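You operate a simulated robot arm through the tools that you are given. There is no shell and no other tool. Be economical: measure what you need, move in short steps, check, and stop when the job is done.

You are at the controls of a simulated robot arm. One attempt, no reset.

Task
Switch the blender off, dial to OFF, lid and jar on the bench. Set down upright: blender jar.
Where things are to end (x, y in the base frame): jar lid within 60 mm of [600, 290]; blender jar within 60 mm of [590, 170].

The check looks at the end state, three seconds after you hand in, the way a careful person would. Anything else that was tipped, shoved, dropped, spilled or broken makes it a failure. Lids that push on must go on centred and level and be pressed home; caps that screw on are set level and turned clockwise until they are tight.

Robot
A 7-joint arm with a fingered hand on a trunk, on a base that drives. Base frame: it is fixed to the floor where the robot stands at the start and does not move with it; the origin is under the middle of the robot, x ahead of it, y to its left, z up; the surface under the hand at the start is at about z = 850. Units: mm, rad, N and s.
Its first joint turns from -2.897 to 2.897 rad. Places, roughly: bench top before the blender [500, 200, 800]; blender base [800, 0, 900]; blender switch [700, 0, 900]; blue switch [700, -100, 900]; jar lid (10x10x4 cm) [800, 0, 1100]; speed dial [700, 100, 900]. Payload 4 kg.
Tool frame: the origin (TCP) lies between the finger pads and is the grasp point; the fingertips stand 30 mm ahead of it; z points along the fingers, y is the line along which they close. The gripper opens to 104 mm. The gripper's body begins 35 mm behind the TCP. The gripper is a hand of 4 fingers: y runs from the thumb to the fingers, the wrist lies at [-15, -113, -190] in the tool frame, and closing takes about 1.5 s.
Orientation is told as [roll, pitch, yaw] about the base's x, y, z axes, in that order, counted from this pose: with the fingers straight down and the wrist toward the robot, the tool's x, y and z point along [0, 1, 0], [1, 0, 0] and [0, 0, -1] of the base frame.

Tools
- The arm moves only by the tool play_rows. Its arguments are lists of equal length, an entry for each row: "offset": the shift along the base's x, y, z in mm, a list of three; "rotation": the turn, a rotation vector about the base's x, y, z in rad, a list of three. In form: {"offset": [[dx, dy, dz], ...], "rotation": [[rx, ry, rz], ...]}. A call has 1 to 8 rows; each row is the pose to reach, as a shift and turn from the pose commanded when the call began. "jaw" is the gripper command, from -1 (fully open) to 1 (shut), values between in proportion, set as the call begins (left out, the last holds). Rows are played at 5 a second. More than 50 mm and 0.15 rad between two rows, or a gripper value outside its range, and nothing of the call is played. Where a pose cannot be reached the arm comes as near as it can. A force on the tool above 40 N (or 10 N above the force at the start of the call, whichever is more), or a blocked arm, ends the call early, and 0.2 s more pass. The fingers move at their own pace (about 153 mm/s each) and stop on an object; they squeeze with about 34 N. The grip force told is the motor's: it shows also when the fingers shut on nothing. Time passes only in rows, and 0.2 s behind the last, so rows that repeat a pose let the fingers close. It gives the time, the measured TCP pose, the force on the tool (base axes), the opening and the grip force at its end, in the units of the frame above (readings bear some noise), with the torque about the TCP (base axes, N m) and any sound that the robot's microphone picked up.
- Cameras (640 x 400 px; columns grow to the right, rows downward): "scene" is now at [341.1, 197.7, 1223.6]; the picture's right is [0.04, -1.00, 0.00], its down [-0.52, -0.02, -0.85] and it looks along [0.85, 0.04, -0.52] (base axes); focal length 214 px, centre (320, 200). "wrist" rides on the gripper at [61, -92, -130] in the tool frame; the picture's right is [-0.81, 0.28, -0.52], its down [-0.53, -0.71, 0.46] and it looks along [-0.24, 0.64, 0.72] (tool axes); focal length 275 px, centre (320, 200).
- capture(camera): a new picture of that camera. The clock stands still meanwhile.
- drive_base(legs): drives the robot by 1 to 6 legs, each [ahead, left, turn to the left] in mm, mm and rad, along the robot's own axes; the way and the turn of a leg run together, so that a leg with both is an arc; at most 1500 mm and 3.142 rad a leg. The arm and the cameras ride along, it lands a little off, and it stops where it bumps. It gives what a move gives.
- move_fingers(index, middle, ring, thumb_bend, thumb_turn): sets how far each is bent, from 0 (flat) to 1 (curled in); at 0.3 the hand is open as for a grip, at 0.7 the pads meet at the TCP. One left out holds its place. A second passes; each finger stops where it meets its share of the squeeze, and holds until it gets a number again. A gripper value or a shape takes the hand back. It gives what a move gives, with no picture; readings hold the bend of each and the force on the fingers (four entries, about 0 where the hand has none), thumb and palm. thumb_turn goes from beside the hand (0) to across from the fingers (1), as for a grip.
- grasp_type(shape): the hand has 4 fingers and takes this shape, open, in about a second: jaw (thumb against the fingers, like two jaws); tri (thumb and two fingers); tip (a fingertip pinch); poke (one finger out to press); point (the index stretched); flat (the hand flat); cup (the hand cupped); fist (a fist). The gripper value then closes the fingers along that shape, each until it touches; the sizes above hold for jaw. It gives what a move gives, with no picture.
- aim_head(pan, tilt): turns the head with the scene camera to pan (to the left, within 2.496 rad either way) and tilt (down, from -0.506 to 1.204), counted from straight ahead of the robot. It gives what a move gives.
- pixel_to_xyz(camera, pixels): there is no depth. For up to 12 entries [column, row, z] of the newest picture of that camera ("zoom" is the newest enlarged one), the place [x, y] in the base frame at which the ray of that pixel passes the height z, good to about 3 mm, but the place of the scene camera against the robot may be out by one fixed shift of up to 18 mm in any direction. The clock stands still meanwhile.
- zoom(camera, box): a new picture of the part [left, top, right, bottom] of that camera's present view, enlarged. The clock stands still meanwhile.
- hand_in(): hands the job in; it is judged then, once.

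Go step by step. Measure first, check grasps and placings, and put right what went wrong. The budget is 80 turns and 68 pictures, counting those below and the enlarged ones. Unless the task says otherwise, let go and move clear before handing in, and close with one line.

The tools are called after "Request:" by a JSON object that holds its "name" and its "arguments". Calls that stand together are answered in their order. play_rows: Moves the arm, as the interface text tells. Its arguments: {"type":"object","properties":{"offset":{"type":"array","items":{"type":"array","items":{"type":"number"}}},"rotation":{"type":"array","items":{"type":"array","items":{"type":"number"}}},"jaw":{"type":"number"}},"required":["offset","rotation"]} The other tools are called the same way: grasp_type (shape) gives the hand a shape; move_fingers (index, middle, ring, thumb_bend, thumb_turn) moves the fingers one by one; drive_base (legs) drives the base; aim_head (pan, tilt) turns the head that bears the scene camera; capture (camera) takes a picture; pixel_to_xyz (camera, pixels) gives the place at which the rays of pixels pass given heights; zoom (camera, box) takes an enlarged picture of a part of a camera's view; hand_in () hands the job in.

At the start:

```text
time_s: 0.0
ee_pos: [736.0, -33.5, 1171.2]
orientation: [0.002, -0.001, 0.0]
force: [-0.6, -0.6, 0.7]
torque: [0.02, -0.01, 0.0]
grip_width: 103.8
grasp_force: 0.1
shape: jaw
bend: [0.3, 0.3, 0.3, 0.3, 0.98]
finger forces: [0.0, 0.1, 0.0, 0.0, 0.1, 0.1]
robot x, y, heading: [-2.0, -0.0, -0.002]
head pan, tilt: [0.042, 0.552]
```

scene: 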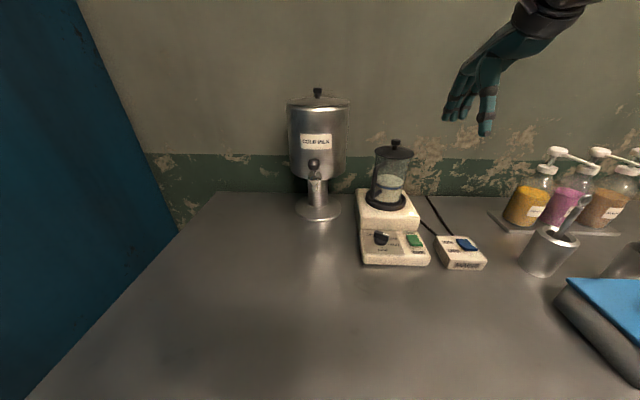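
wrist: 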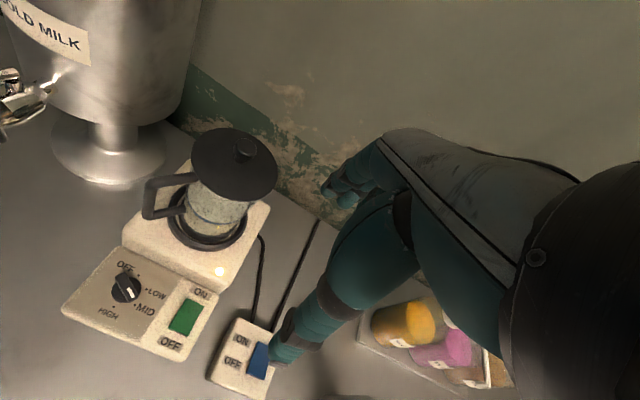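

The scene shows the blender at about (388,210), with a dial at (381,238), a green rocker at (414,240) and a blue switch box at (462,250). I'll zoom in on all of them first.

Request:
{"name": "zoom", "arguments": {"camera": "scene", "box": [340, 130, 500, 280]}}

Request:
{"name": "zoom", "arguments": {"camera": "wrist", "box": [50, 110, 300, 400]}}

```text
2.67 times, centred on (420, 205) of scene
```

zoom: 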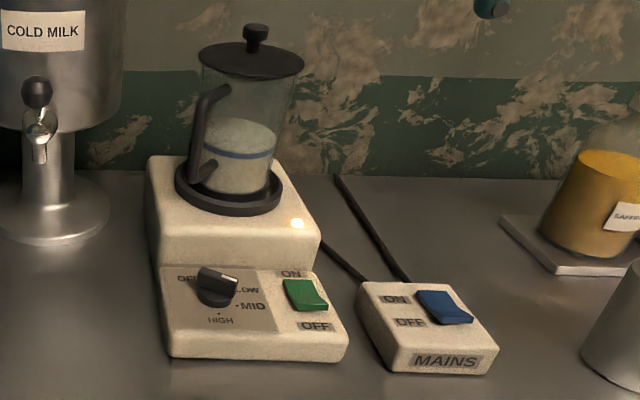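

```text
1.38 times, centred on (175, 255) of wrist
```

zoom: 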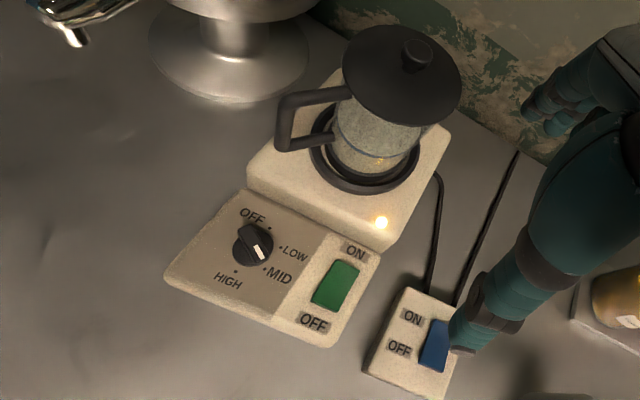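

The lamp is on and the pointer looks to be at about MID. The rocker's near end (OFF) is raised. I'll locate these points through the wrist zoom and the scene view.

Request:
{"name": "pixel_to_xyz", "arguments": {"camera": "zoom", "pixels": [[335, 286, 900], [335, 286, 920], [252, 245, 900], [252, 245, 920], [165, 278, 850], [330, 347, 850], [438, 345, 900], [363, 160, 980], [416, 55, 1120], [416, 55, 1150], [330, 300, 900], [345, 265, 900]]}}

Request:
{"name": "pixel_to_xyz", "arguments": {"camera": "scene", "pixels": [[414, 240, 900], [414, 240, 920], [381, 239, 900], [381, 239, 920], [363, 264, 850], [427, 266, 850], [395, 142, 1120], [395, 142, 1150], [386, 205, 930], [317, 215, 850]]}}

```text
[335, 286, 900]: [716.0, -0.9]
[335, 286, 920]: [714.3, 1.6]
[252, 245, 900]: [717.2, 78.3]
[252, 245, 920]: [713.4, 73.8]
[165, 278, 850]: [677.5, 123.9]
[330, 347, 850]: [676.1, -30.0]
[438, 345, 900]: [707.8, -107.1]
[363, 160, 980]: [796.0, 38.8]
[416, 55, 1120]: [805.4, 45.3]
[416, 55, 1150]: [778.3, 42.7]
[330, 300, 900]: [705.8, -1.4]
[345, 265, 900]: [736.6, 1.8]
```

```text
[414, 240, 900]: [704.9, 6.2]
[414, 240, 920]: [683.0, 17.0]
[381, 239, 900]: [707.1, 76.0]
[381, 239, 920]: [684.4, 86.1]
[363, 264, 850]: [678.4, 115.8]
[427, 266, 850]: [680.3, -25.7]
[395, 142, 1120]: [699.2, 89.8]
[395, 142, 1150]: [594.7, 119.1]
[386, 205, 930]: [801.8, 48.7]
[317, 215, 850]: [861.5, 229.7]
```

The two views agree on the rocker at about (716,0,890), the dial at about (718,75,~900) and the lid knob at about (840,49,1080). I'll take the poke shape and check where the fingertip is.

Request:
{"name": "grasp_type", "arguments": {"shape": "poke"}}

Request:
{"name": "play_rows", "arguments": {"offset": [[-5, 8, -40], [-10, 16, -80], [-10, 20, -120]], "rotation": [[0, 0, 0], [0, 0, 0], [0, 0, 0]]}}

Request:
{"name": "capture", "arguments": {"camera": "wrist"}}

Request:
{"name": "capture", "arguments": {"camera": "scene"}}

```text
time_s: 0.9
ee_pos: [735.2, -35.1, 1171.1]
orientation: [0.0, -0.001, 0.001]
force: [-0.1, 0.6, 0.5]
torque: [0.02, 0.0, -0.02]
grip_width: 0.0
grasp_force: 0.0
shape: poke
bend: [0.7, 0.7, 0.99, 1.0, 1.0]
finger forces: [0.0, 0.0, 0.0, 0.0, 0.1, 0.0]
robot x, y, heading: [1.8, 0.3, -0.003]
head pan, tilt: [0.042, 0.552]
```

```text
time_s: 1.7
ee_pos: [725.0, -15.1, 1049.9]
orientation: [0.0, 0.001, 0.0]
force: [0.0, -0.7, 0.7]
torque: [0.0, -0.05, -0.02]
grip_width: 0.0
grasp_force: 0.1
shape: poke
bend: [0.7, 0.7, 0.99, 1.0, 1.0]
finger forces: [0.0, 0.1, 0.0, 0.1, 0.0, 0.0]
robot x, y, heading: [1.1, 4.0, -0.001]
head pan, tilt: [0.042, 0.552]
```

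```text
63 pictures are left
```

wrist: 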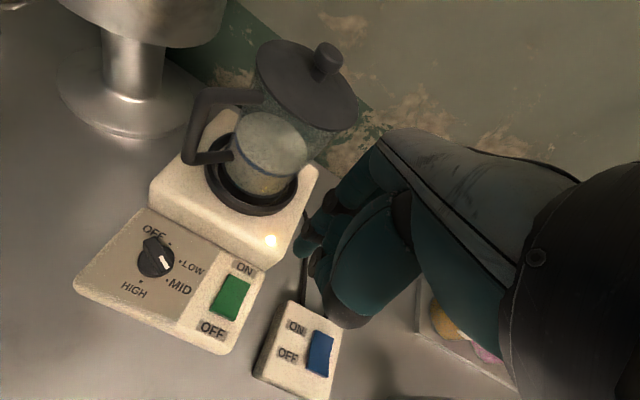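

```text
62 pictures are left
```

scene: 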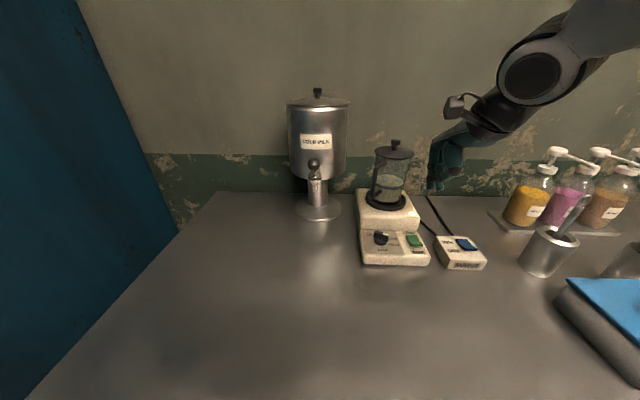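

I'll zoom in to see the poking fingertip.

Request:
{"name": "zoom", "arguments": {"camera": "scene", "box": [400, 110, 500, 210]}}

Request:
{"name": "zoom", "arguments": {"camera": "wrist", "box": [60, 140, 400, 400]}}

```text
4.00 times, centred on (450, 160) of scene
```

zoom: 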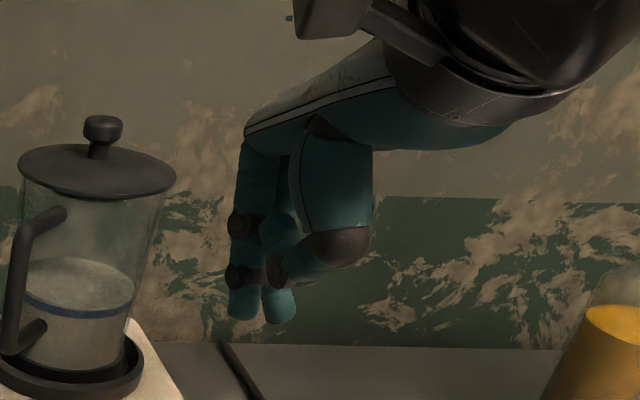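

```text
1.54 times, centred on (230, 270) of wrist
```

zoom: 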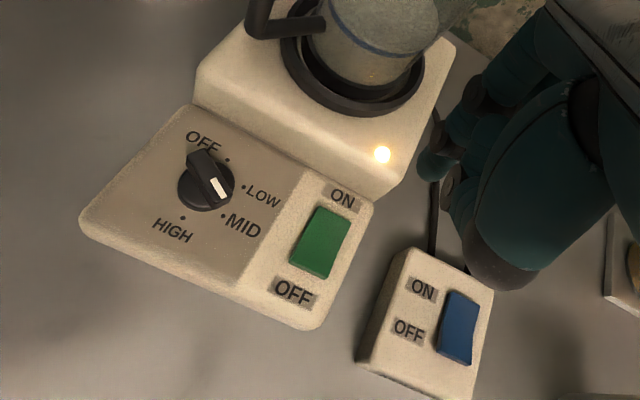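

I'll compute the fingertip location and the dial's mark directions.

Request:
{"name": "pixel_to_xyz", "arguments": {"camera": "scene", "pixels": [[431.5, 189, 1020], [439.5, 190, 1020], [435.5, 189.5, 1010]]}}

Request:
{"name": "pixel_to_xyz", "arguments": {"camera": "zoom", "pixels": [[228, 160, 890], [243, 187, 890], [223, 215, 890], [182, 218, 890], [200, 157, 910], [220, 192, 910], [325, 210, 890], [304, 270, 890], [340, 222, 890], [430, 165, 1020], [205, 205, 890], [320, 240, 890]]}}

```text
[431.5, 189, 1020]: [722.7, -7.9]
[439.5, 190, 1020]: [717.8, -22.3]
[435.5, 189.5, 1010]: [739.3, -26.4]
```

```text
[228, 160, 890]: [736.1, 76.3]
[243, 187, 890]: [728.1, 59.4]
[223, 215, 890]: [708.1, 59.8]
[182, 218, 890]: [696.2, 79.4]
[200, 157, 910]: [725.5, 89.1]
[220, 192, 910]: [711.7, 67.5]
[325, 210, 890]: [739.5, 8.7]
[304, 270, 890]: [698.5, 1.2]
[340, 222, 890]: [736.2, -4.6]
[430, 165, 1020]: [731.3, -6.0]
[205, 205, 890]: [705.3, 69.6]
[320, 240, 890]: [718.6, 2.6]
```

In poke, two fingertips sit at the TCP's xy and 30 mm ahead of it. The dial points to MID (-120°), and OFF is straight toward the wall (0°). I'll curl the middle finger so that a single finger presses the rocker's near end at about (704,2).

Request:
{"name": "move_fingers", "arguments": {"middle": 1}}

Request:
{"name": "zoom", "arguments": {"camera": "scene", "box": [400, 110, 500, 210]}}

```text
time_s: 2.7
ee_pos: [725.4, -15.2, 1049.5]
orientation: [0.001, 0.0, 0.0]
force: [-0.3, 0.0, 0.2]
torque: [0.0, -0.01, 0.01]
grip_width: 29.7
grasp_force: 0.1
shape: fingers
bend: [0.7, 1.0, 0.99, 1.0, 1.0]
finger forces: [0.0, 0.1, 0.1, 0.0, 0.0, 0.0]
robot x, y, heading: [-2.7, 2.0, -0.002]
head pan, tilt: [0.042, 0.552]
```

```text
4.00 times, centred on (450, 160) of scene
```

zoom: 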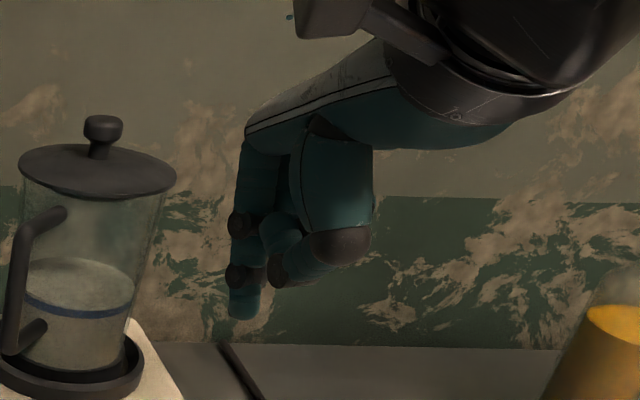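

The index tip is at about TCP+(0,+8,-30). I'll move over the rocker's near end, staying above it.

Request:
{"name": "play_rows", "arguments": {"offset": [[-11, 5, -20], [-22, 9, -50], [-22, 9, -85]], "rotation": [[0, 0, 0], [0, 0, 0], [0, 0, 0]]}}

Request:
{"name": "zoom", "arguments": {"camera": "scene", "box": [340, 150, 500, 280]}}

Request:
{"name": "capture", "arguments": {"camera": "wrist"}}

```text
time_s: 3.5
ee_pos: [703.3, -6.8, 965.2]
orientation: [-0.001, 0.002, -0.001]
force: [0.2, 0.1, 0.2]
torque: [-0.01, 0.0, 0.03]
grip_width: 30.1
grasp_force: 0.0
shape: fingers
bend: [0.7, 1.0, 0.99, 1.0, 1.0]
finger forces: [0.1, 0.1, 0.0, 0.0, 0.0, 0.0]
robot x, y, heading: [2.6, 0.6, -0.0]
head pan, tilt: [0.042, 0.552]
```

```text
3.08 times, centred on (420, 215) of scene
```

zoom: 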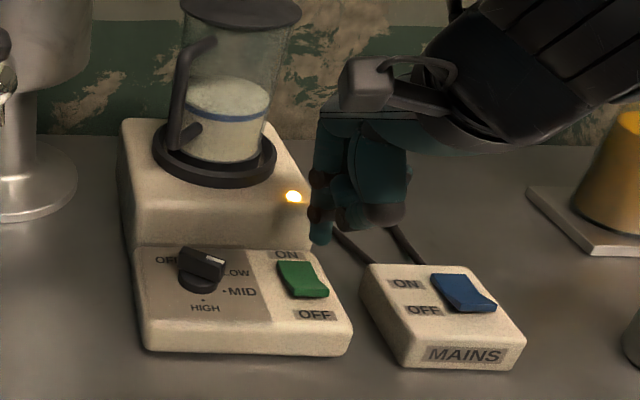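

```text
57 pictures are left
```

wrist: 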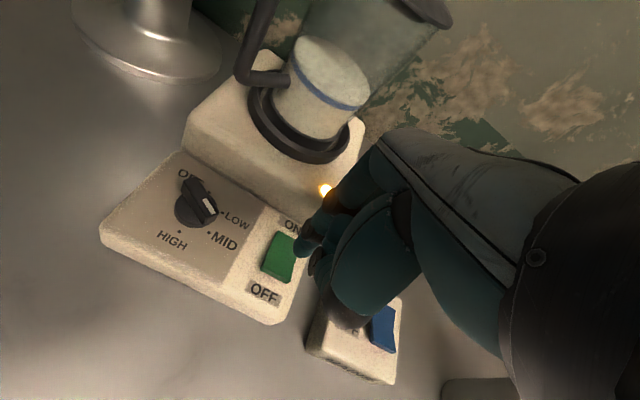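

I'll check the tip and rocker geometry from both views.

Request:
{"name": "pixel_to_xyz", "arguments": {"camera": "wrist", "pixels": [[303, 250, 935], [303, 250, 940], [278, 256, 890], [271, 275, 892], [266, 268, 892], [290, 279, 892], [284, 234, 890]]}}

Request:
{"name": "pixel_to_xyz", "arguments": {"camera": "scene", "pixels": [[419.5, 228, 935], [418, 243, 900], [418, 243, 895], [416, 246, 890]]}}

```text
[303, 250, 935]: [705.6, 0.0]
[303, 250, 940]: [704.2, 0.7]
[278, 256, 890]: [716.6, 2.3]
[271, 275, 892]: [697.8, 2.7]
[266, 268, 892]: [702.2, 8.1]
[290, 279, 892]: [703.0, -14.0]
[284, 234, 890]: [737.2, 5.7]
```

```text
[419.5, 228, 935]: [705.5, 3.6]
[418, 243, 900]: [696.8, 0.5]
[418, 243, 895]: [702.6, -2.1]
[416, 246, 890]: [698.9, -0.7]
```

The tip at about (705,1) is nearly above the near end at about (700,0). I'll press down in small steps with the force guard active.

Request:
{"name": "play_rows", "arguments": {"offset": [[-2, 0, -20], [-3, 0, -32], [-3, 0, -37], [-3, 0, -41], [-3, 0, -45], [-3, 0, -48], [-3, 0, -51]], "rotation": [[0, 0, 0], [0, 0, 0], [0, 0, 0], [0, 0, 0], [0, 0, 0], [0, 0, 0], [0, 0, 0]]}}

Request:
{"name": "zoom", "arguments": {"camera": "scene", "box": [340, 150, 500, 280]}}

```text
time_s: 5.1
ee_pos: [699.1, -6.5, 913.8]
orientation: [-0.002, 0.004, 0.0]
force: [-5.0, -0.6, 1.8]
torque: [0.03, 0.12, 0.05]
grip_width: 26.4
grasp_force: 3.2
shape: fingers
bend: [0.7, 1.0, 0.99, 1.0, 1.0]
finger forces: [5.5, 0.1, 0.0, 0.0, 0.0, 0.0]
robot x, y, heading: [3.4, 0.7, 0.001]
head pan, tilt: [0.042, 0.552]
```

```text
3.08 times, centred on (420, 215) of scene
```

zoom: 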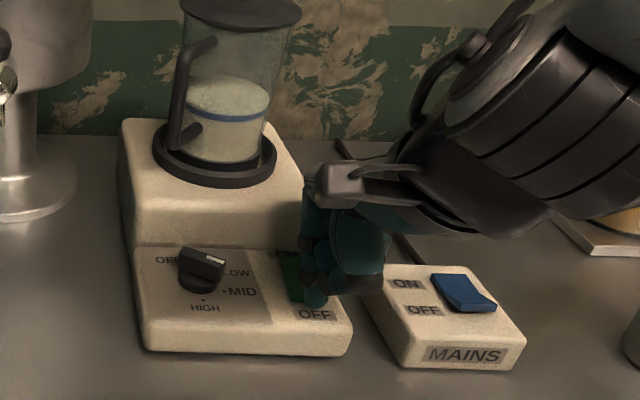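

The index finger carries 5.5 N. I'll lift and check the rocker and the lamp.

Request:
{"name": "play_rows", "arguments": {"offset": [[0, 0, 40], [-10, -20, 85]], "rotation": [[0, 0, 0], [0, 0, 0]]}}

Request:
{"name": "zoom", "arguments": {"camera": "scene", "box": [350, 180, 480, 280]}}

Request:
{"name": "zoom", "arguments": {"camera": "wrist", "box": [80, 100, 400, 370]}}

```text
refused: row 2 steps farther than a row can; nothing moved
```

```text
4.00 times, centred on (415, 230) of scene
```

zoom: 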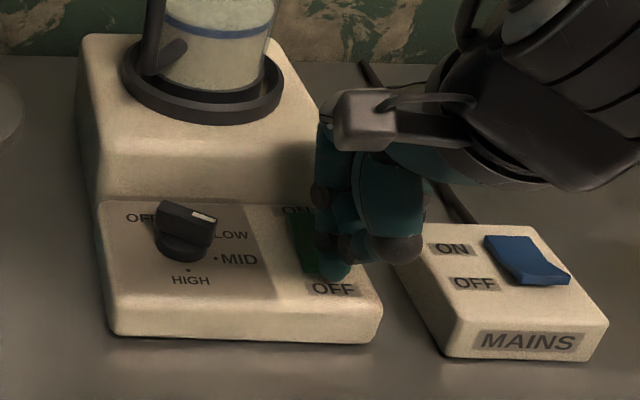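

```text
1.48 times, centred on (240, 235) of wrist
```

zoom: 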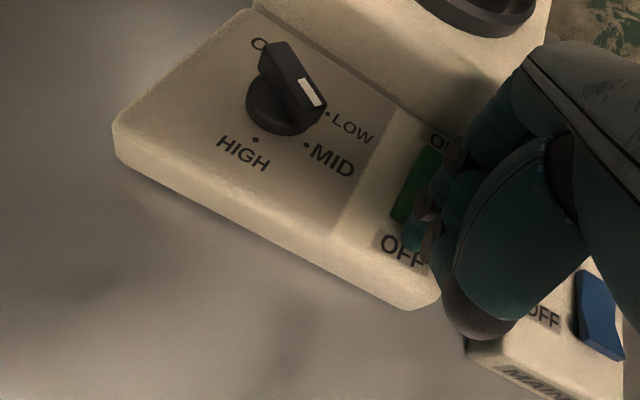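

The step was too large, so I'll lift in smaller steps.

Request:
{"name": "play_rows", "arguments": {"offset": [[0, 0, 40], [-10, -20, 80]], "rotation": [[0, 0, 0], [0, 0, 0]]}}

Request:
{"name": "zoom", "arguments": {"camera": "scene", "box": [350, 180, 480, 280]}}

```text
time_s: 5.7
ee_pos: [690.3, -26.6, 993.6]
orientation: [0.002, 0.0, 0.002]
force: [-0.4, 0.4, 0.4]
torque: [0.02, 0.05, 0.0]
grip_width: 29.6
grasp_force: 0.0
shape: fingers
bend: [0.7, 1.0, 0.99, 1.0, 1.0]
finger forces: [0.0, 0.0, 0.0, 0.0, 0.0, 0.0]
robot x, y, heading: [3.1, -0.7, 0.004]
head pan, tilt: [0.042, 0.552]
```

```text
4.00 times, centred on (415, 230) of scene
```

zoom: 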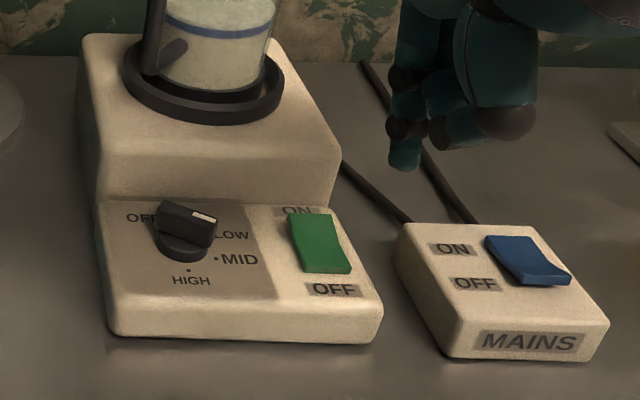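

The rocker's near end is now down, so it is OFF, and the lamp is out. The dial comes next; I'll measure the knob height and the step behind it.

Request:
{"name": "capture", "arguments": {"camera": "wrist"}}

Request:
{"name": "pixel_to_xyz", "arguments": {"camera": "zoom", "pixels": [[200, 201, 887], [200, 155, 925], [200, 155, 935], [160, 210, 910], [213, 222, 910], [165, 203, 910], [214, 235, 905], [188, 260, 887], [112, 330, 855], [320, 245, 887]]}}

```text
52 pictures are left
```

wrist: 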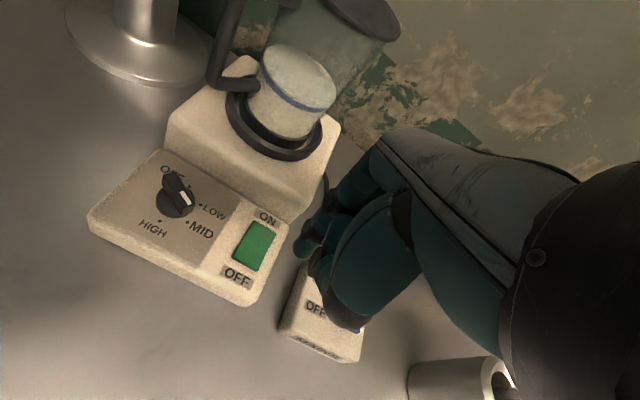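

```text
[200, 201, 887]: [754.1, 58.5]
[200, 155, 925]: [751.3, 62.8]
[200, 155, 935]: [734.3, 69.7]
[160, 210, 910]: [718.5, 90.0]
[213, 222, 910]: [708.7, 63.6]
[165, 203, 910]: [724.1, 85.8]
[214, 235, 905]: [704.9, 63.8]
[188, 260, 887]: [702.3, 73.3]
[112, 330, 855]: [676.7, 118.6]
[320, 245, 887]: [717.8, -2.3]
```

The knob centre is about (717,77), the bar top is at about z 910, and the step is at x≈752. I'll take the fingertip pinch shape, partly closed, while still in the clear, and look at it.

Request:
{"name": "grasp_type", "arguments": {"shape": "tip"}}

Request:
{"name": "play_rows", "arguments": {"jaw": 0.3, "offset": [[0, 10, 40], [0, 10, 60], [0, 10, 60], [0, 10, 60]], "rotation": [[0, 0, -0.14], [0, 0, -0.28], [0, 0, -0.42], [0, 0, -0.52]]}}

Request:
{"name": "capture", "arguments": {"camera": "wrist"}}

Request:
{"name": "zoom", "arguments": {"camera": "scene", "box": [350, 110, 510, 220]}}

```text
time_s: 6.6
ee_pos: [690.1, -26.4, 993.8]
orientation: [-0.001, -0.001, -0.002]
force: [0.5, 0.2, 0.5]
torque: [0.02, -0.01, 0.01]
grip_width: 103.6
grasp_force: 0.1
shape: tip
bend: [0.3, 0.98, 0.99, 0.3, 0.98]
finger forces: [0.0, 0.1, 0.0, 0.0, 0.0, 0.1]
robot x, y, heading: [2.7, -1.5, 0.0]
head pan, tilt: [0.042, 0.552]
```

```text
time_s: 7.6
ee_pos: [691.4, -15.8, 1053.8]
orientation: [-0.001, -0.001, -0.523]
force: [-0.5, -0.1, -0.1]
torque: [0.0, 0.03, -0.04]
grip_width: 37.1
grasp_force: 0.2
shape: tip
bend: [0.73, 0.98, 0.99, 0.73, 1.0]
finger forces: [0.0, 0.1, 0.1, 0.0, 0.0, 0.0]
robot x, y, heading: [0.8, 0.1, 0.001]
head pan, tilt: [0.042, 0.552]
```

```text
51 pictures are left
```

wrist: 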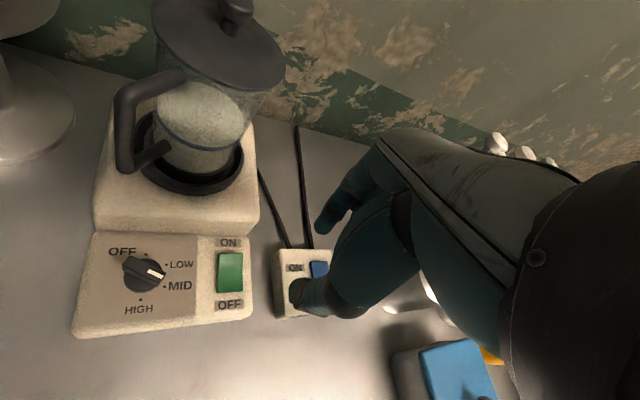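

```text
3.64 times, centred on (430, 165) of scene
```

zoom: 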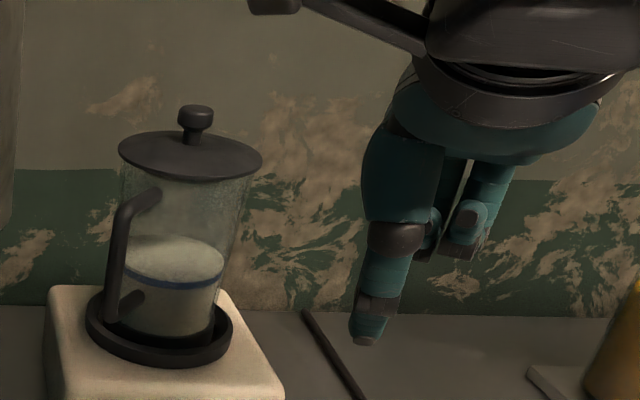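

The thumb tip shows at wrist (298,295) and the index tip at (322,228). I'll check these against the knob.

Request:
{"name": "pixel_to_xyz", "arguments": {"camera": "wrist", "pixels": [[296, 293, 1024], [322, 230, 1024], [128, 262, 912], [160, 273, 912], [146, 255, 887], [168, 265, 887], [166, 286, 887], [141, 300, 887]]}}

```text
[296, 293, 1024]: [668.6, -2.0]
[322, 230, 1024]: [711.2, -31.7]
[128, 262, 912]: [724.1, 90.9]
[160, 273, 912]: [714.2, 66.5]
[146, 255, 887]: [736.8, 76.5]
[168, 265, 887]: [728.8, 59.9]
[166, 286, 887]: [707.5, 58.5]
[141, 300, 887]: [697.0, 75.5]
```

The pinch midpoint matches the TCP. The knob centre is about (717,77) with the bar at about -115°, so I'll move above it with a narrower pinch.

Request:
{"name": "play_rows", "arguments": {"jaw": 0.48, "offset": [[5, 30, 0], [13, 60, -10], [26, 93, -30], [26, 93, -65], [26, 93, -90]], "rotation": [[0, 0, 0], [0, 0, 0], [0, 0, 0], [0, 0, 0], [0, 0, 0]]}}

Request:
{"name": "capture", "arguments": {"camera": "wrist"}}

Request:
{"name": "zoom", "arguments": {"camera": "scene", "box": [330, 140, 480, 270]}}

```text
time_s: 8.8
ee_pos: [715.3, 77.8, 964.4]
orientation: [0.002, 0.0, -0.521]
force: [0.2, -0.2, 0.0]
torque: [0.0, -0.01, -0.02]
grip_width: 27.5
grasp_force: 0.1
shape: tip
bend: [0.73, 0.98, 0.99, 0.74, 1.0]
finger forces: [0.0, 0.0, 0.0, 0.0, 0.1, 0.1]
robot x, y, heading: [2.1, -2.2, -0.003]
head pan, tilt: [0.042, 0.552]
```

```text
49 pictures are left
```

wrist: 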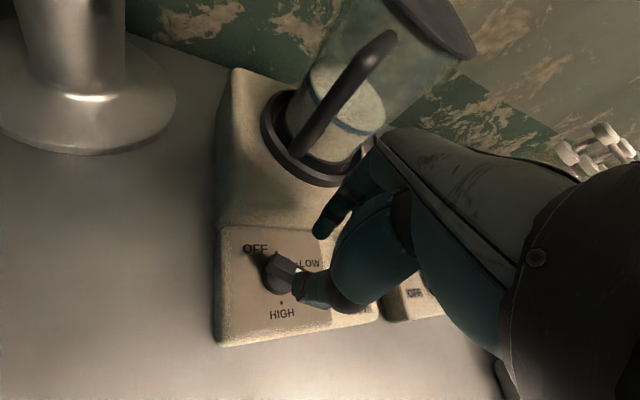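

```text
3.08 times, centred on (405, 205) of scene
```

zoom: 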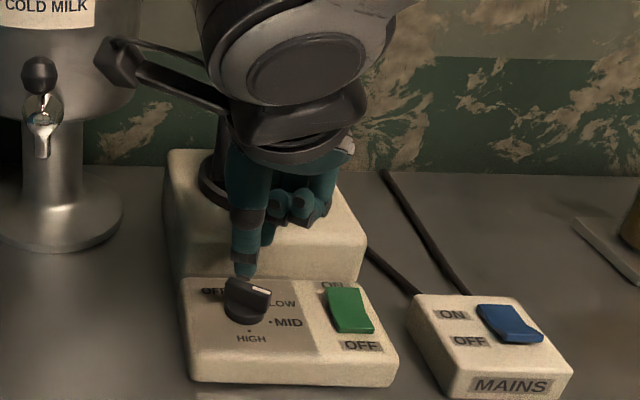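

The pinch is above the knob. I'll descend so the tips straddle the bar, with the force guard active.

Request:
{"name": "play_rows", "arguments": {"offset": [[2, -1, -12], [2, -1, -20], [2, -1, -26], [2, -1, -31], [2, -1, -35]], "rotation": [[0, 0, 0], [0, 0, 0], [0, 0, 0], [0, 0, 0], [0, 0, 0]]}}

Request:
{"name": "zoom", "arguments": {"camera": "wrist", "box": [180, 180, 420, 350]}}

Request:
{"name": "zoom", "arguments": {"camera": "scene", "box": [350, 190, 450, 270]}}

```text
time_s: 10.0
ee_pos: [719.0, 77.1, 929.5]
orientation: [0.0, 0.0, -0.524]
force: [0.4, 0.3, -0.3]
torque: [0.02, -0.01, 0.0]
grip_width: 27.8
grasp_force: 0.1
shape: tip
bend: [0.73, 0.98, 0.99, 0.74, 1.0]
finger forces: [0.0, 0.0, 0.0, 0.0, 0.1, 0.0]
robot x, y, heading: [4.4, 2.5, -0.005]
head pan, tilt: [0.042, 0.552]
```

```text
2.35 times, centred on (300, 265) of wrist
```

zoom: 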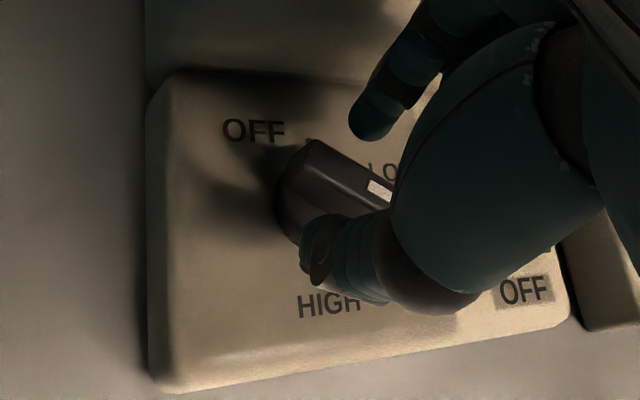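

```text
5.00 times, centred on (400, 230) of scene
```

zoom: 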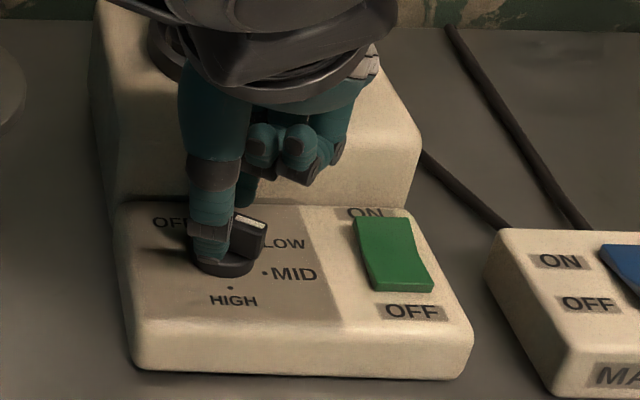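

The tips straddle the bar with no contact force. I'll close on it.

Request:
{"name": "play_rows", "arguments": {"jaw": 1, "offset": [[0, 0, 0], [0, 0, 0], [0, 0, 0], [0, 0, 0], [0, 0, 0]], "rotation": [[0, 0, 0], [0, 0, 0], [0, 0, 0], [0, 0, 0], [0, 0, 0]]}}

Request:
{"name": "zoom", "arguments": {"camera": "wrist", "box": [180, 180, 420, 350]}}

```text
time_s: 11.2
ee_pos: [718.5, 78.0, 930.6]
orientation: [0.0, 0.0, -0.52]
force: [-1.6, 0.3, -3.8]
torque: [-0.02, -0.03, 0.01]
grip_width: 4.7
grasp_force: 34.1
shape: tip
bend: [0.7, 1.0, 1.0, 0.73, 1.0]
finger forces: [28.8, 0.1, 0.1, 0.1, 30.3, 0.0]
robot x, y, heading: [2.9, -4.5, 0.003]
head pan, tilt: [0.042, 0.552]
```

```text
2.35 times, centred on (300, 265) of wrist
```

zoom: 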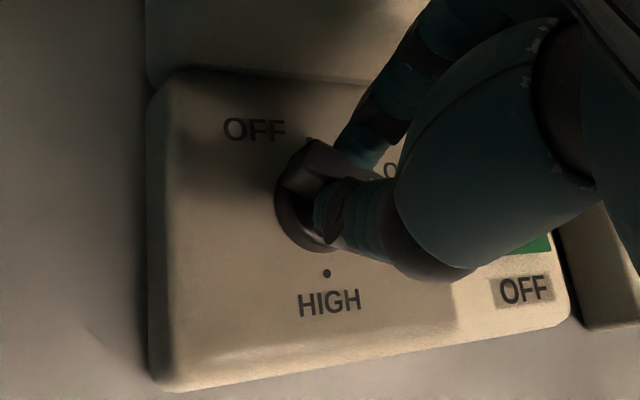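

The grip is firm on the bar (29–30 N, width 4.7). I'll turn it counterclockwise in two stages.

Request:
{"name": "play_rows", "arguments": {"offset": [[0, 0, 0], [0, 0, 0], [0, 0, 0], [0, 0, 0], [0, 0, 0], [0, 0, 0], [0, 0, 0], [0, 0, 0]], "rotation": [[0, 0, 0.13], [0, 0, 0.26], [0, 0, 0.39], [0, 0, 0.52], [0, 0, 0.65], [0, 0, 0.78], [0, 0, 0.91], [0, 0, 1.04]]}}

Request:
{"name": "zoom", "arguments": {"camera": "wrist", "box": [180, 180, 420, 350]}}

Request:
{"name": "zoom", "arguments": {"camera": "scene", "box": [340, 130, 480, 270]}}

```text
time_s: 13.0
ee_pos: [718.2, 77.5, 929.2]
orientation: [0.0, -0.001, 0.522]
force: [-4.7, 9.3, -6.1]
torque: [0.19, 0.07, -0.02]
grip_width: 4.7
grasp_force: 34.3
shape: tip
bend: [0.7, 1.0, 1.0, 0.73, 1.0]
finger forces: [30.2, 0.0, 0.1, 0.0, 29.8, 0.0]
robot x, y, heading: [0.7, 1.6, -0.0]
head pan, tilt: [0.042, 0.552]
```

```text
2.35 times, centred on (300, 265) of wrist
```

zoom: 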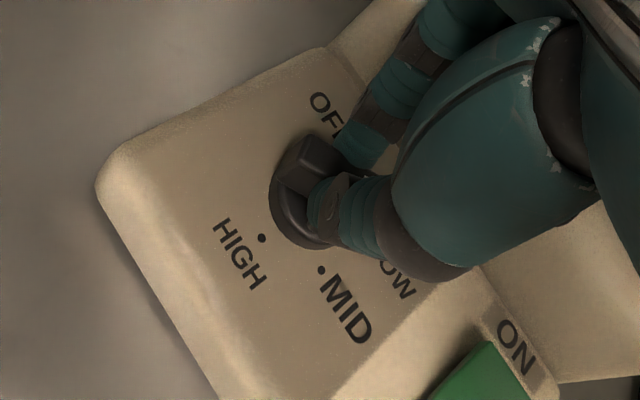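

```text
2.86 times, centred on (410, 200) of scene
```

zoom: 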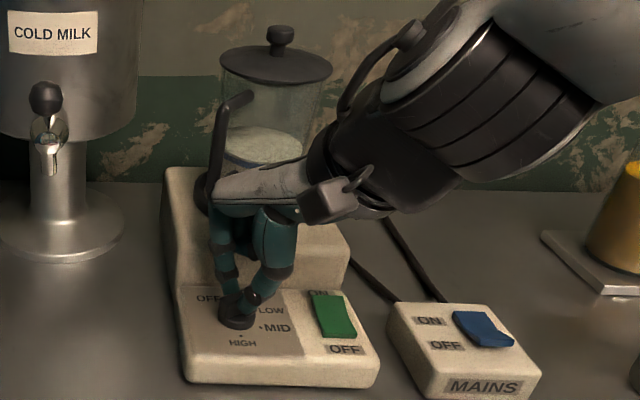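

There is a side force of about 10 N. I'll check that the hand is clear of the jar handle before the second stage.

Request:
{"name": "capture", "arguments": {"camera": "wrist"}}

Request:
{"name": "zoom", "arguments": {"camera": "scene", "box": [360, 160, 450, 240]}}

```text
42 pictures are left
```

wrist: 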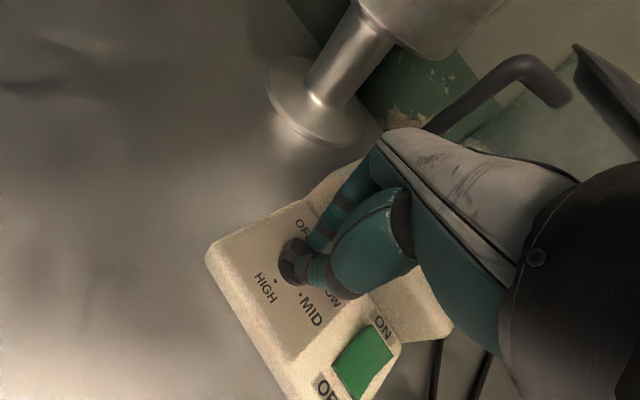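

```text
5.00 times, centred on (405, 200) of scene
```

zoom: 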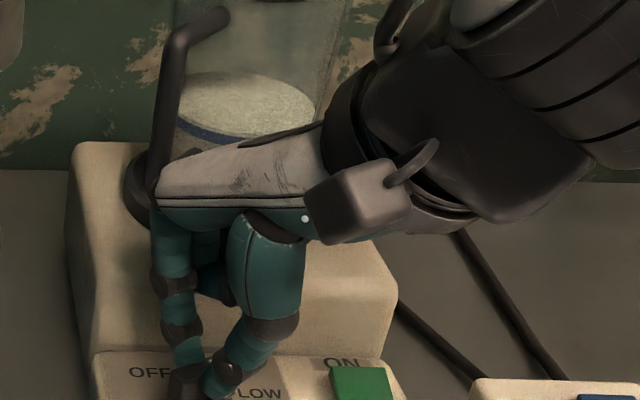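

The palm is close to the jar handle, whose outer bar is at about (768,98,1048). Turning further here could strike it. The motor is off, so I'll release now, take the lid and jar away, and finish the dial with free space.

Request:
{"name": "play_rows", "arguments": {"jaw": 0.5, "offset": [[0, 0, 0], [0, 0, 0], [-3, 0, 15], [-8, 0, 30], [-30, -5, 50], [-60, -10, 75], [-75, -15, 110]], "rotation": [[0, 0, 0], [0, 0, 0], [0, 0, 0], [0, 0, 0], [0, 0, 0], [0, 0, -0.1], [0, 0, -0.24]]}}

Request:
{"name": "zoom", "arguments": {"camera": "scene", "box": [340, 130, 480, 270]}}

```text
time_s: 14.6
ee_pos: [645.0, 58.8, 1039.0]
orientation: [0.002, 0.002, 0.28]
force: [0.7, -1.5, -0.3]
torque: [0.09, 0.06, 0.04]
grip_width: 25.9
grasp_force: 0.0
shape: tip
bend: [0.73, 0.98, 0.99, 0.74, 1.0]
finger forces: [0.0, 0.0, 0.0, 0.0, 0.1, 0.1]
robot x, y, heading: [-0.8, 3.2, -0.002]
head pan, tilt: [0.042, 0.552]
```

```text
2.86 times, centred on (410, 200) of scene
```

zoom: 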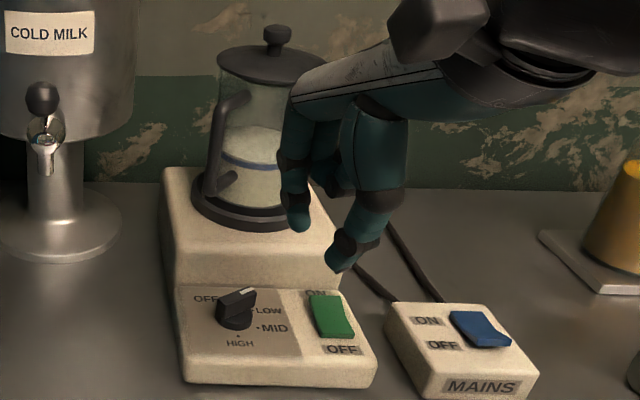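

The dial is now at LOW and the jar hasn't moved. I'll raise the hand, straighten the yaw, open the hand as tri, and drive the base back 100 mm so that both targets fall within reach.

Request:
{"name": "play_rows", "arguments": {"jaw": -1, "offset": [[0, -10, 40], [0, -20, 80], [20, -20, 120], [50, -20, 150], [80, -20, 180], [110, -20, 200]], "rotation": [[0, 0, -0.1], [0, 0, -0.2], [0, 0, -0.28], [0, 0, -0.28], [0, 0, -0.28], [0, 0, -0.28]]}}

Request:
{"name": "grasp_type", "arguments": {"shape": "tri"}}

Request:
{"name": "drive_base", "arguments": {"legs": [[-100, 0, 0]]}}

Request:
{"name": "capture", "arguments": {"camera": "scene"}}

Request:
{"name": "capture", "arguments": {"camera": "wrist"}}

```text
time_s: 16.0
ee_pos: [752.0, 43.0, 1239.0]
orientation: [0.006, 0.001, 0.006]
force: [-1.0, -0.3, 1.4]
torque: [-0.02, 0.0, 0.0]
grip_width: 103.8
grasp_force: 0.0
shape: tip
bend: [0.3, 0.98, 0.99, 0.3, 0.98]
finger forces: [0.0, 0.1, 0.0, 0.0, 0.0, 0.0]
robot x, y, heading: [-0.2, -2.1, 0.001]
head pan, tilt: [0.042, 0.552]
```

```text
time_s: 16.9
ee_pos: [753.9, 41.6, 1240.5]
orientation: [0.004, 0.0, 0.001]
force: [0.0, 0.2, 0.9]
torque: [0.01, -0.01, -0.01]
grip_width: 103.5
grasp_force: 0.0
shape: tri
bend: [0.3, 0.3, 0.99, 0.3, 0.98]
finger forces: [0.0, 0.1, 0.1, 0.1, 0.0, 0.1]
robot x, y, heading: [2.9, 3.5, 0.001]
head pan, tilt: [0.042, 0.552]
```

```text
time_s: 18.1
ee_pos: [652.4, 41.7, 1239.2]
orientation: [0.006, -0.001, 0.002]
force: [0.2, -1.2, -0.3]
torque: [-0.04, -0.01, -0.02]
grip_width: 104.1
grasp_force: 0.0
shape: tri
bend: [0.3, 0.3, 0.99, 0.3, 0.98]
finger forces: [0.0, 0.1, 0.0, 0.0, 0.0, 0.0]
robot x, y, heading: [-97.7, -1.6, 0.002]
head pan, tilt: [0.042, 0.552]
```

```text
39 pictures are left
```

scene: 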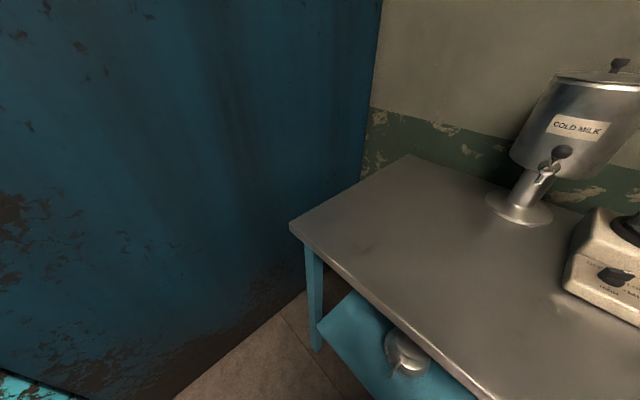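

```text
38 pictures are left
```

wrist: 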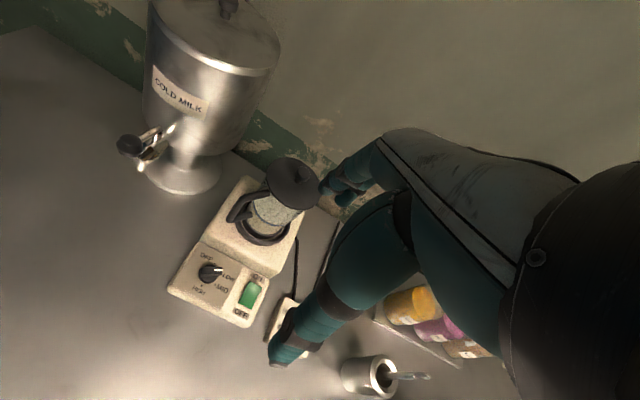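

The scene view now points left, so the trunk seems to have turned. I'll re-aim the head toward the blender.

Request:
{"name": "aim_head", "arguments": {"pan": -0.5, "tilt": 0.55}}

Request:
{"name": "capture", "arguments": {"camera": "scene"}}

Request:
{"name": "pixel_to_xyz", "arguments": {"camera": "wrist", "pixels": [[299, 179, 1080], [299, 179, 1070], [295, 188, 1060], [297, 158, 1060], [318, 186, 1060], [268, 185, 1060], [292, 213, 1060]]}}

```text
time_s: 19.0
ee_pos: [652.6, 42.3, 1240.6]
orientation: [0.008, -0.001, 0.001]
force: [-0.1, 0.1, -0.1]
torque: [0.0, -0.01, 0.06]
grip_width: 103.7
grasp_force: 0.1
shape: tri
bend: [0.3, 0.3, 0.99, 0.3, 0.98]
finger forces: [0.0, 0.0, 0.1, 0.1, 0.1, 0.0]
robot x, y, heading: [-103.8, -0.5, 0.003]
head pan, tilt: [-0.499, 0.55]
```

```text
37 pictures are left
```

scene: 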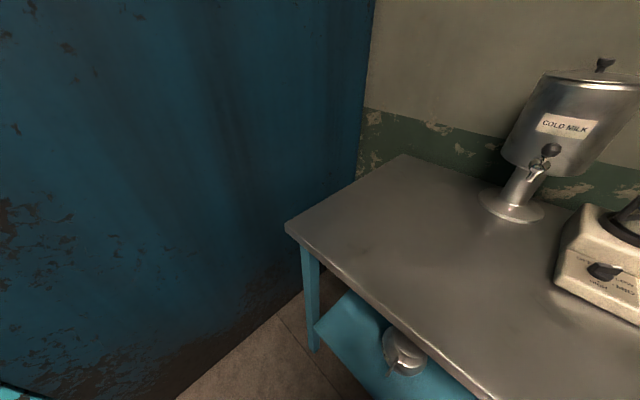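

```text
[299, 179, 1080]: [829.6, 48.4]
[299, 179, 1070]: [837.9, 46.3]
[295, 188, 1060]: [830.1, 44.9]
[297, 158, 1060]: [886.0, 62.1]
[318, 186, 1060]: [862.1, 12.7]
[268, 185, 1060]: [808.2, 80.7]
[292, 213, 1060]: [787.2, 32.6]
```

The view barely changed, so I'll pan further right.

Request:
{"name": "aim_head", "arguments": {"pan": -1.0, "tilt": 0.6}}

Request:
{"name": "capture", "arguments": {"camera": "scene"}}

```text
time_s: 19.9
ee_pos: [652.8, 41.5, 1241.1]
orientation: [0.007, 0.0, -0.001]
force: [-0.1, -0.3, 0.4]
torque: [-0.03, 0.0, 0.0]
grip_width: 103.8
grasp_force: 0.1
shape: tri
bend: [0.3, 0.3, 0.99, 0.3, 0.98]
finger forces: [0.0, 0.0, 0.0, 0.0, 0.0, 0.1]
robot x, y, heading: [-104.7, -2.1, 0.004]
head pan, tilt: [-1.0, 0.6]
```

```text
36 pictures are left
```

scene: 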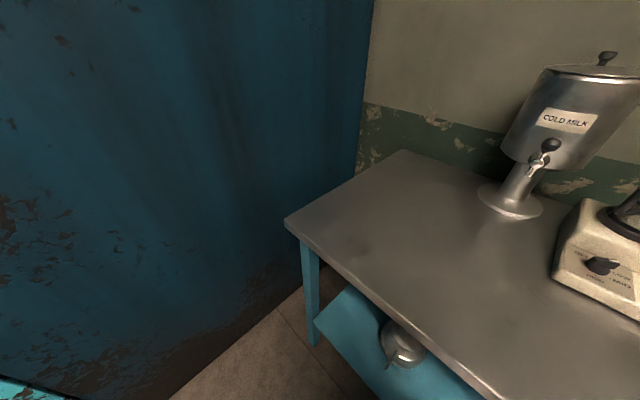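

Pan seems to have no effect here, so I'll make one more test with the pan reversed.

Request:
{"name": "aim_head", "arguments": {"pan": 0.0, "tilt": 0.6}}

Request:
{"name": "play_rows", "arguments": {"offset": [[40, 0, 0], [80, 0, 0], [110, 0, 0], [110, 0, 0]], "rotation": [[0, 0, 0], [0, 0, 0], [0, 0, 0], [0, 0, 0]]}}

Request:
{"name": "capture", "arguments": {"camera": "scene"}}

Request:
{"name": "capture", "arguments": {"camera": "wrist"}}

```text
time_s: 21.2
ee_pos: [652.0, 41.9, 1240.1]
orientation: [0.01, 0.001, 0.002]
force: [-0.9, -0.4, 0.4]
torque: [-0.04, 0.02, 0.02]
grip_width: 103.7
grasp_force: 0.0
shape: tri
bend: [0.3, 0.3, 0.99, 0.3, 0.98]
finger forces: [0.1, 0.0, 0.0, 0.0, 0.0, 0.0]
robot x, y, heading: [-101.5, 2.7, 0.0]
head pan, tilt: [0.0, 0.6]
```

```text
time_s: 22.2
ee_pos: [762.5, 42.7, 1242.2]
orientation: [0.005, 0.002, -0.001]
force: [-0.5, 0.6, -0.8]
torque: [-0.01, 0.01, 0.02]
grip_width: 104.1
grasp_force: 0.0
shape: tri
bend: [0.3, 0.3, 0.99, 0.3, 0.98]
finger forces: [0.0, 0.0, 0.0, 0.1, 0.1, 0.0]
robot x, y, heading: [-99.7, 0.2, 0.002]
head pan, tilt: [0.0, 0.6]
```

```text
35 pictures are left
```

scene: 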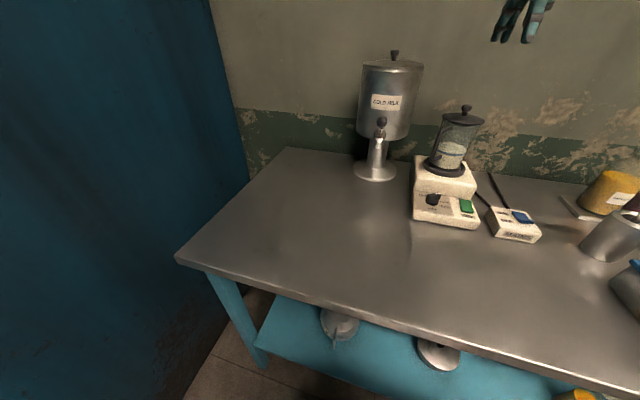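

```text
34 pictures are left
```

wrist: 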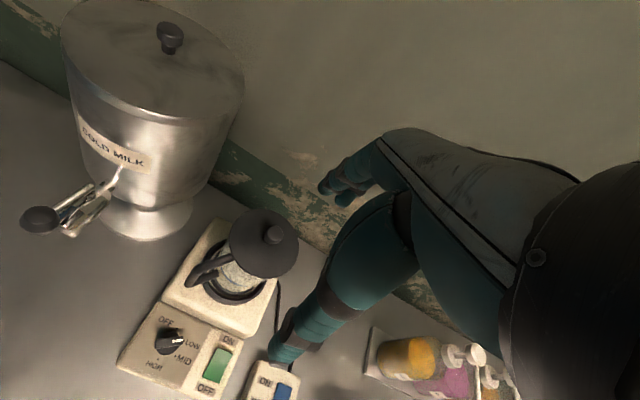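

Now both cameras show the lid, with its knob at wrist (274,234) and scene (466,108). I'll locate it.

Request:
{"name": "zoom", "arguments": {"camera": "scene", "box": [400, 90, 520, 190]}}

Request:
{"name": "pixel_to_xyz", "arguments": {"camera": "wrist", "pixels": [[273, 235, 1090], [273, 235, 1080], [273, 235, 1070], [230, 240, 1050], [298, 245, 1050], [265, 278, 1050], [262, 209, 1050]]}}

Request:
{"name": "pixel_to_xyz", "arguments": {"camera": "scene", "pixels": [[466, 108, 1090], [466, 108, 1080], [466, 108, 1070], [482, 120, 1050], [443, 115, 1050]]}}

```text
4.00 times, centred on (460, 140) of scene
```

zoom: 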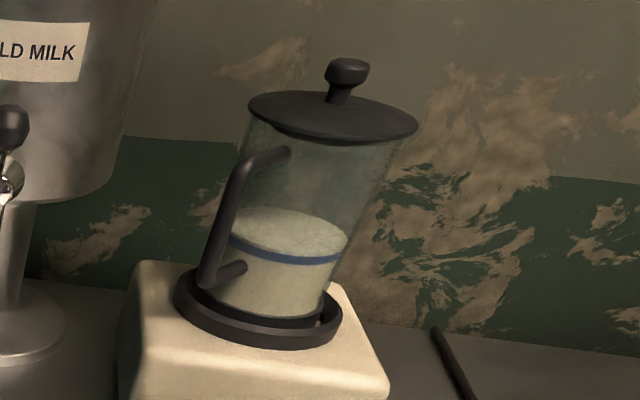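

```text
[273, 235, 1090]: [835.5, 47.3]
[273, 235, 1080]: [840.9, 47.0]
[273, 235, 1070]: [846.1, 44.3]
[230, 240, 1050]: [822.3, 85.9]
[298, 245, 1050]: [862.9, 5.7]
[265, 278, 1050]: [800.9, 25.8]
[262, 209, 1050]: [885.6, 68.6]
```

```text
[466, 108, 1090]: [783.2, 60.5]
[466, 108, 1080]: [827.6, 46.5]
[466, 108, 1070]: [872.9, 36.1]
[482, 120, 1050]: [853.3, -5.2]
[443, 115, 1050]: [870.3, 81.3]
```

The lid axis is about (842,47) and the knob top is at about z 1080. I'll move above it and then descend over the knob.

Request:
{"name": "play_rows", "arguments": {"jaw": 0, "offset": [[35, 2, -20], [70, 4, -50], [79, 4, -90], [79, 4, -120], [79, 4, -135], [79, 4, -148]], "rotation": [[0, 0, 0], [0, 0, 0], [0, 0, 0], [0, 0, 0], [0, 0, 0], [0, 0, 0]]}}

Request:
{"name": "zoom", "arguments": {"camera": "wrist", "box": [160, 130, 440, 330]}}

Request:
{"name": "zoom", "arguments": {"camera": "scene", "box": [400, 70, 530, 170]}}

```text
time_s: 23.6
ee_pos: [841.3, 43.6, 1094.3]
orientation: [0.007, -0.005, -0.002]
force: [0.2, 0.9, 25.6]
torque: [0.07, 0.93, -0.01]
grip_width: 52.7
grasp_force: 0.0
shape: tri
bend: [0.74, 0.44, 0.99, 0.71, 1.0]
finger forces: [0.1, 0.1, 0.1, 0.1, 22.6, 0.0]
robot x, y, heading: [-105.3, 2.4, -0.001]
head pan, tilt: [0.0, 0.6]
```

```text
2.00 times, centred on (300, 230) of wrist
```

zoom: 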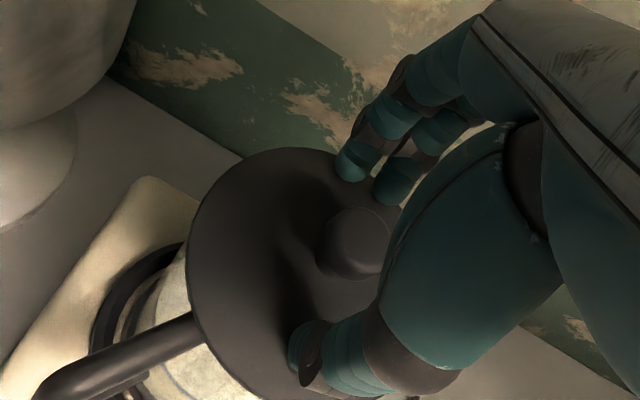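

```text
4.00 times, centred on (465, 120) of scene
```

zoom: 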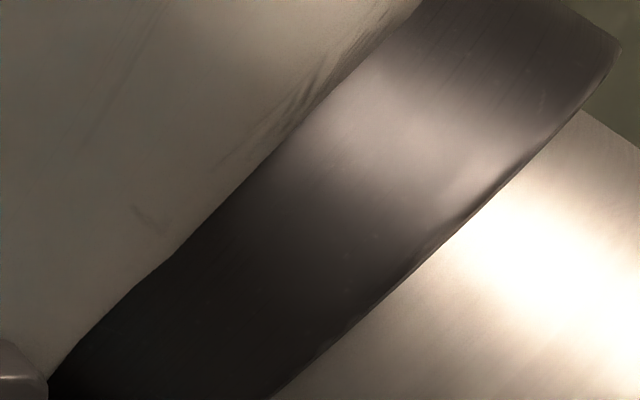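

The thumb is pressing on the lid at 22 N. I'll raise 8 mm, recentre, and then close on the knob.

Request:
{"name": "play_rows", "arguments": {"offset": [[0, 1, 4], [0, 2, 8], [0, 2, 8]], "rotation": [[0, 0, 0], [0, 0, 0], [0, 0, 0]]}}

Request:
{"name": "play_rows", "arguments": {"jaw": 1, "offset": [[0, 0, 0], [0, 0, 0], [0, 0, 0], [0, 0, 0], [0, 0, 0], [0, 0, 0]], "rotation": [[0, 0, 0], [0, 0, 0], [0, 0, 0], [0, 0, 0], [0, 0, 0], [0, 0, 0]]}}

Request:
{"name": "zoom", "arguments": {"camera": "wrist", "box": [160, 130, 440, 330]}}

```text
time_s: 24.4
ee_pos: [842.2, 47.8, 1099.1]
orientation: [0.006, 0.001, 0.002]
force: [0.2, 0.2, -0.6]
torque: [-0.01, -0.02, -0.03]
grip_width: 52.2
grasp_force: 0.0
shape: tri
bend: [0.74, 0.44, 0.99, 0.69, 1.0]
finger forces: [0.1, 0.0, 0.0, 0.0, 0.0, 0.0]
robot x, y, heading: [-102.3, -0.2, 0.003]
head pan, tilt: [0.0, 0.6]
```

```text
time_s: 25.8
ee_pos: [840.4, 47.3, 1100.3]
orientation: [0.006, -0.002, 0.002]
force: [0.2, 0.1, -0.1]
torque: [-0.01, -0.01, -0.05]
grip_width: 12.9
grasp_force: 34.2
shape: tri
bend: [0.7, 0.71, 1.0, 0.77, 1.0]
finger forces: [14.1, 15.2, 0.0, 0.0, 29.0, 0.0]
robot x, y, heading: [-97.9, 0.4, 0.001]
head pan, tilt: [0.0, 0.6]
```

```text
2.00 times, centred on (300, 230) of wrist
```

zoom: 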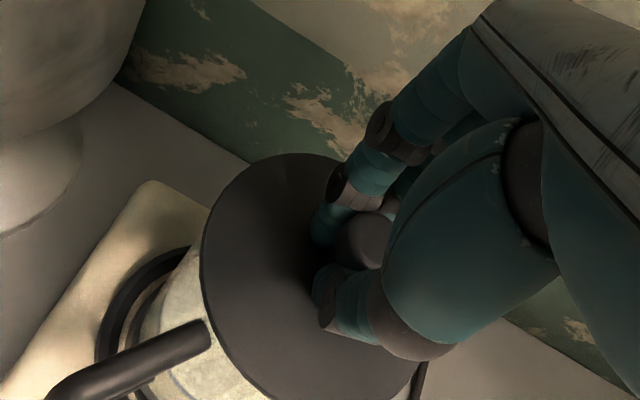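

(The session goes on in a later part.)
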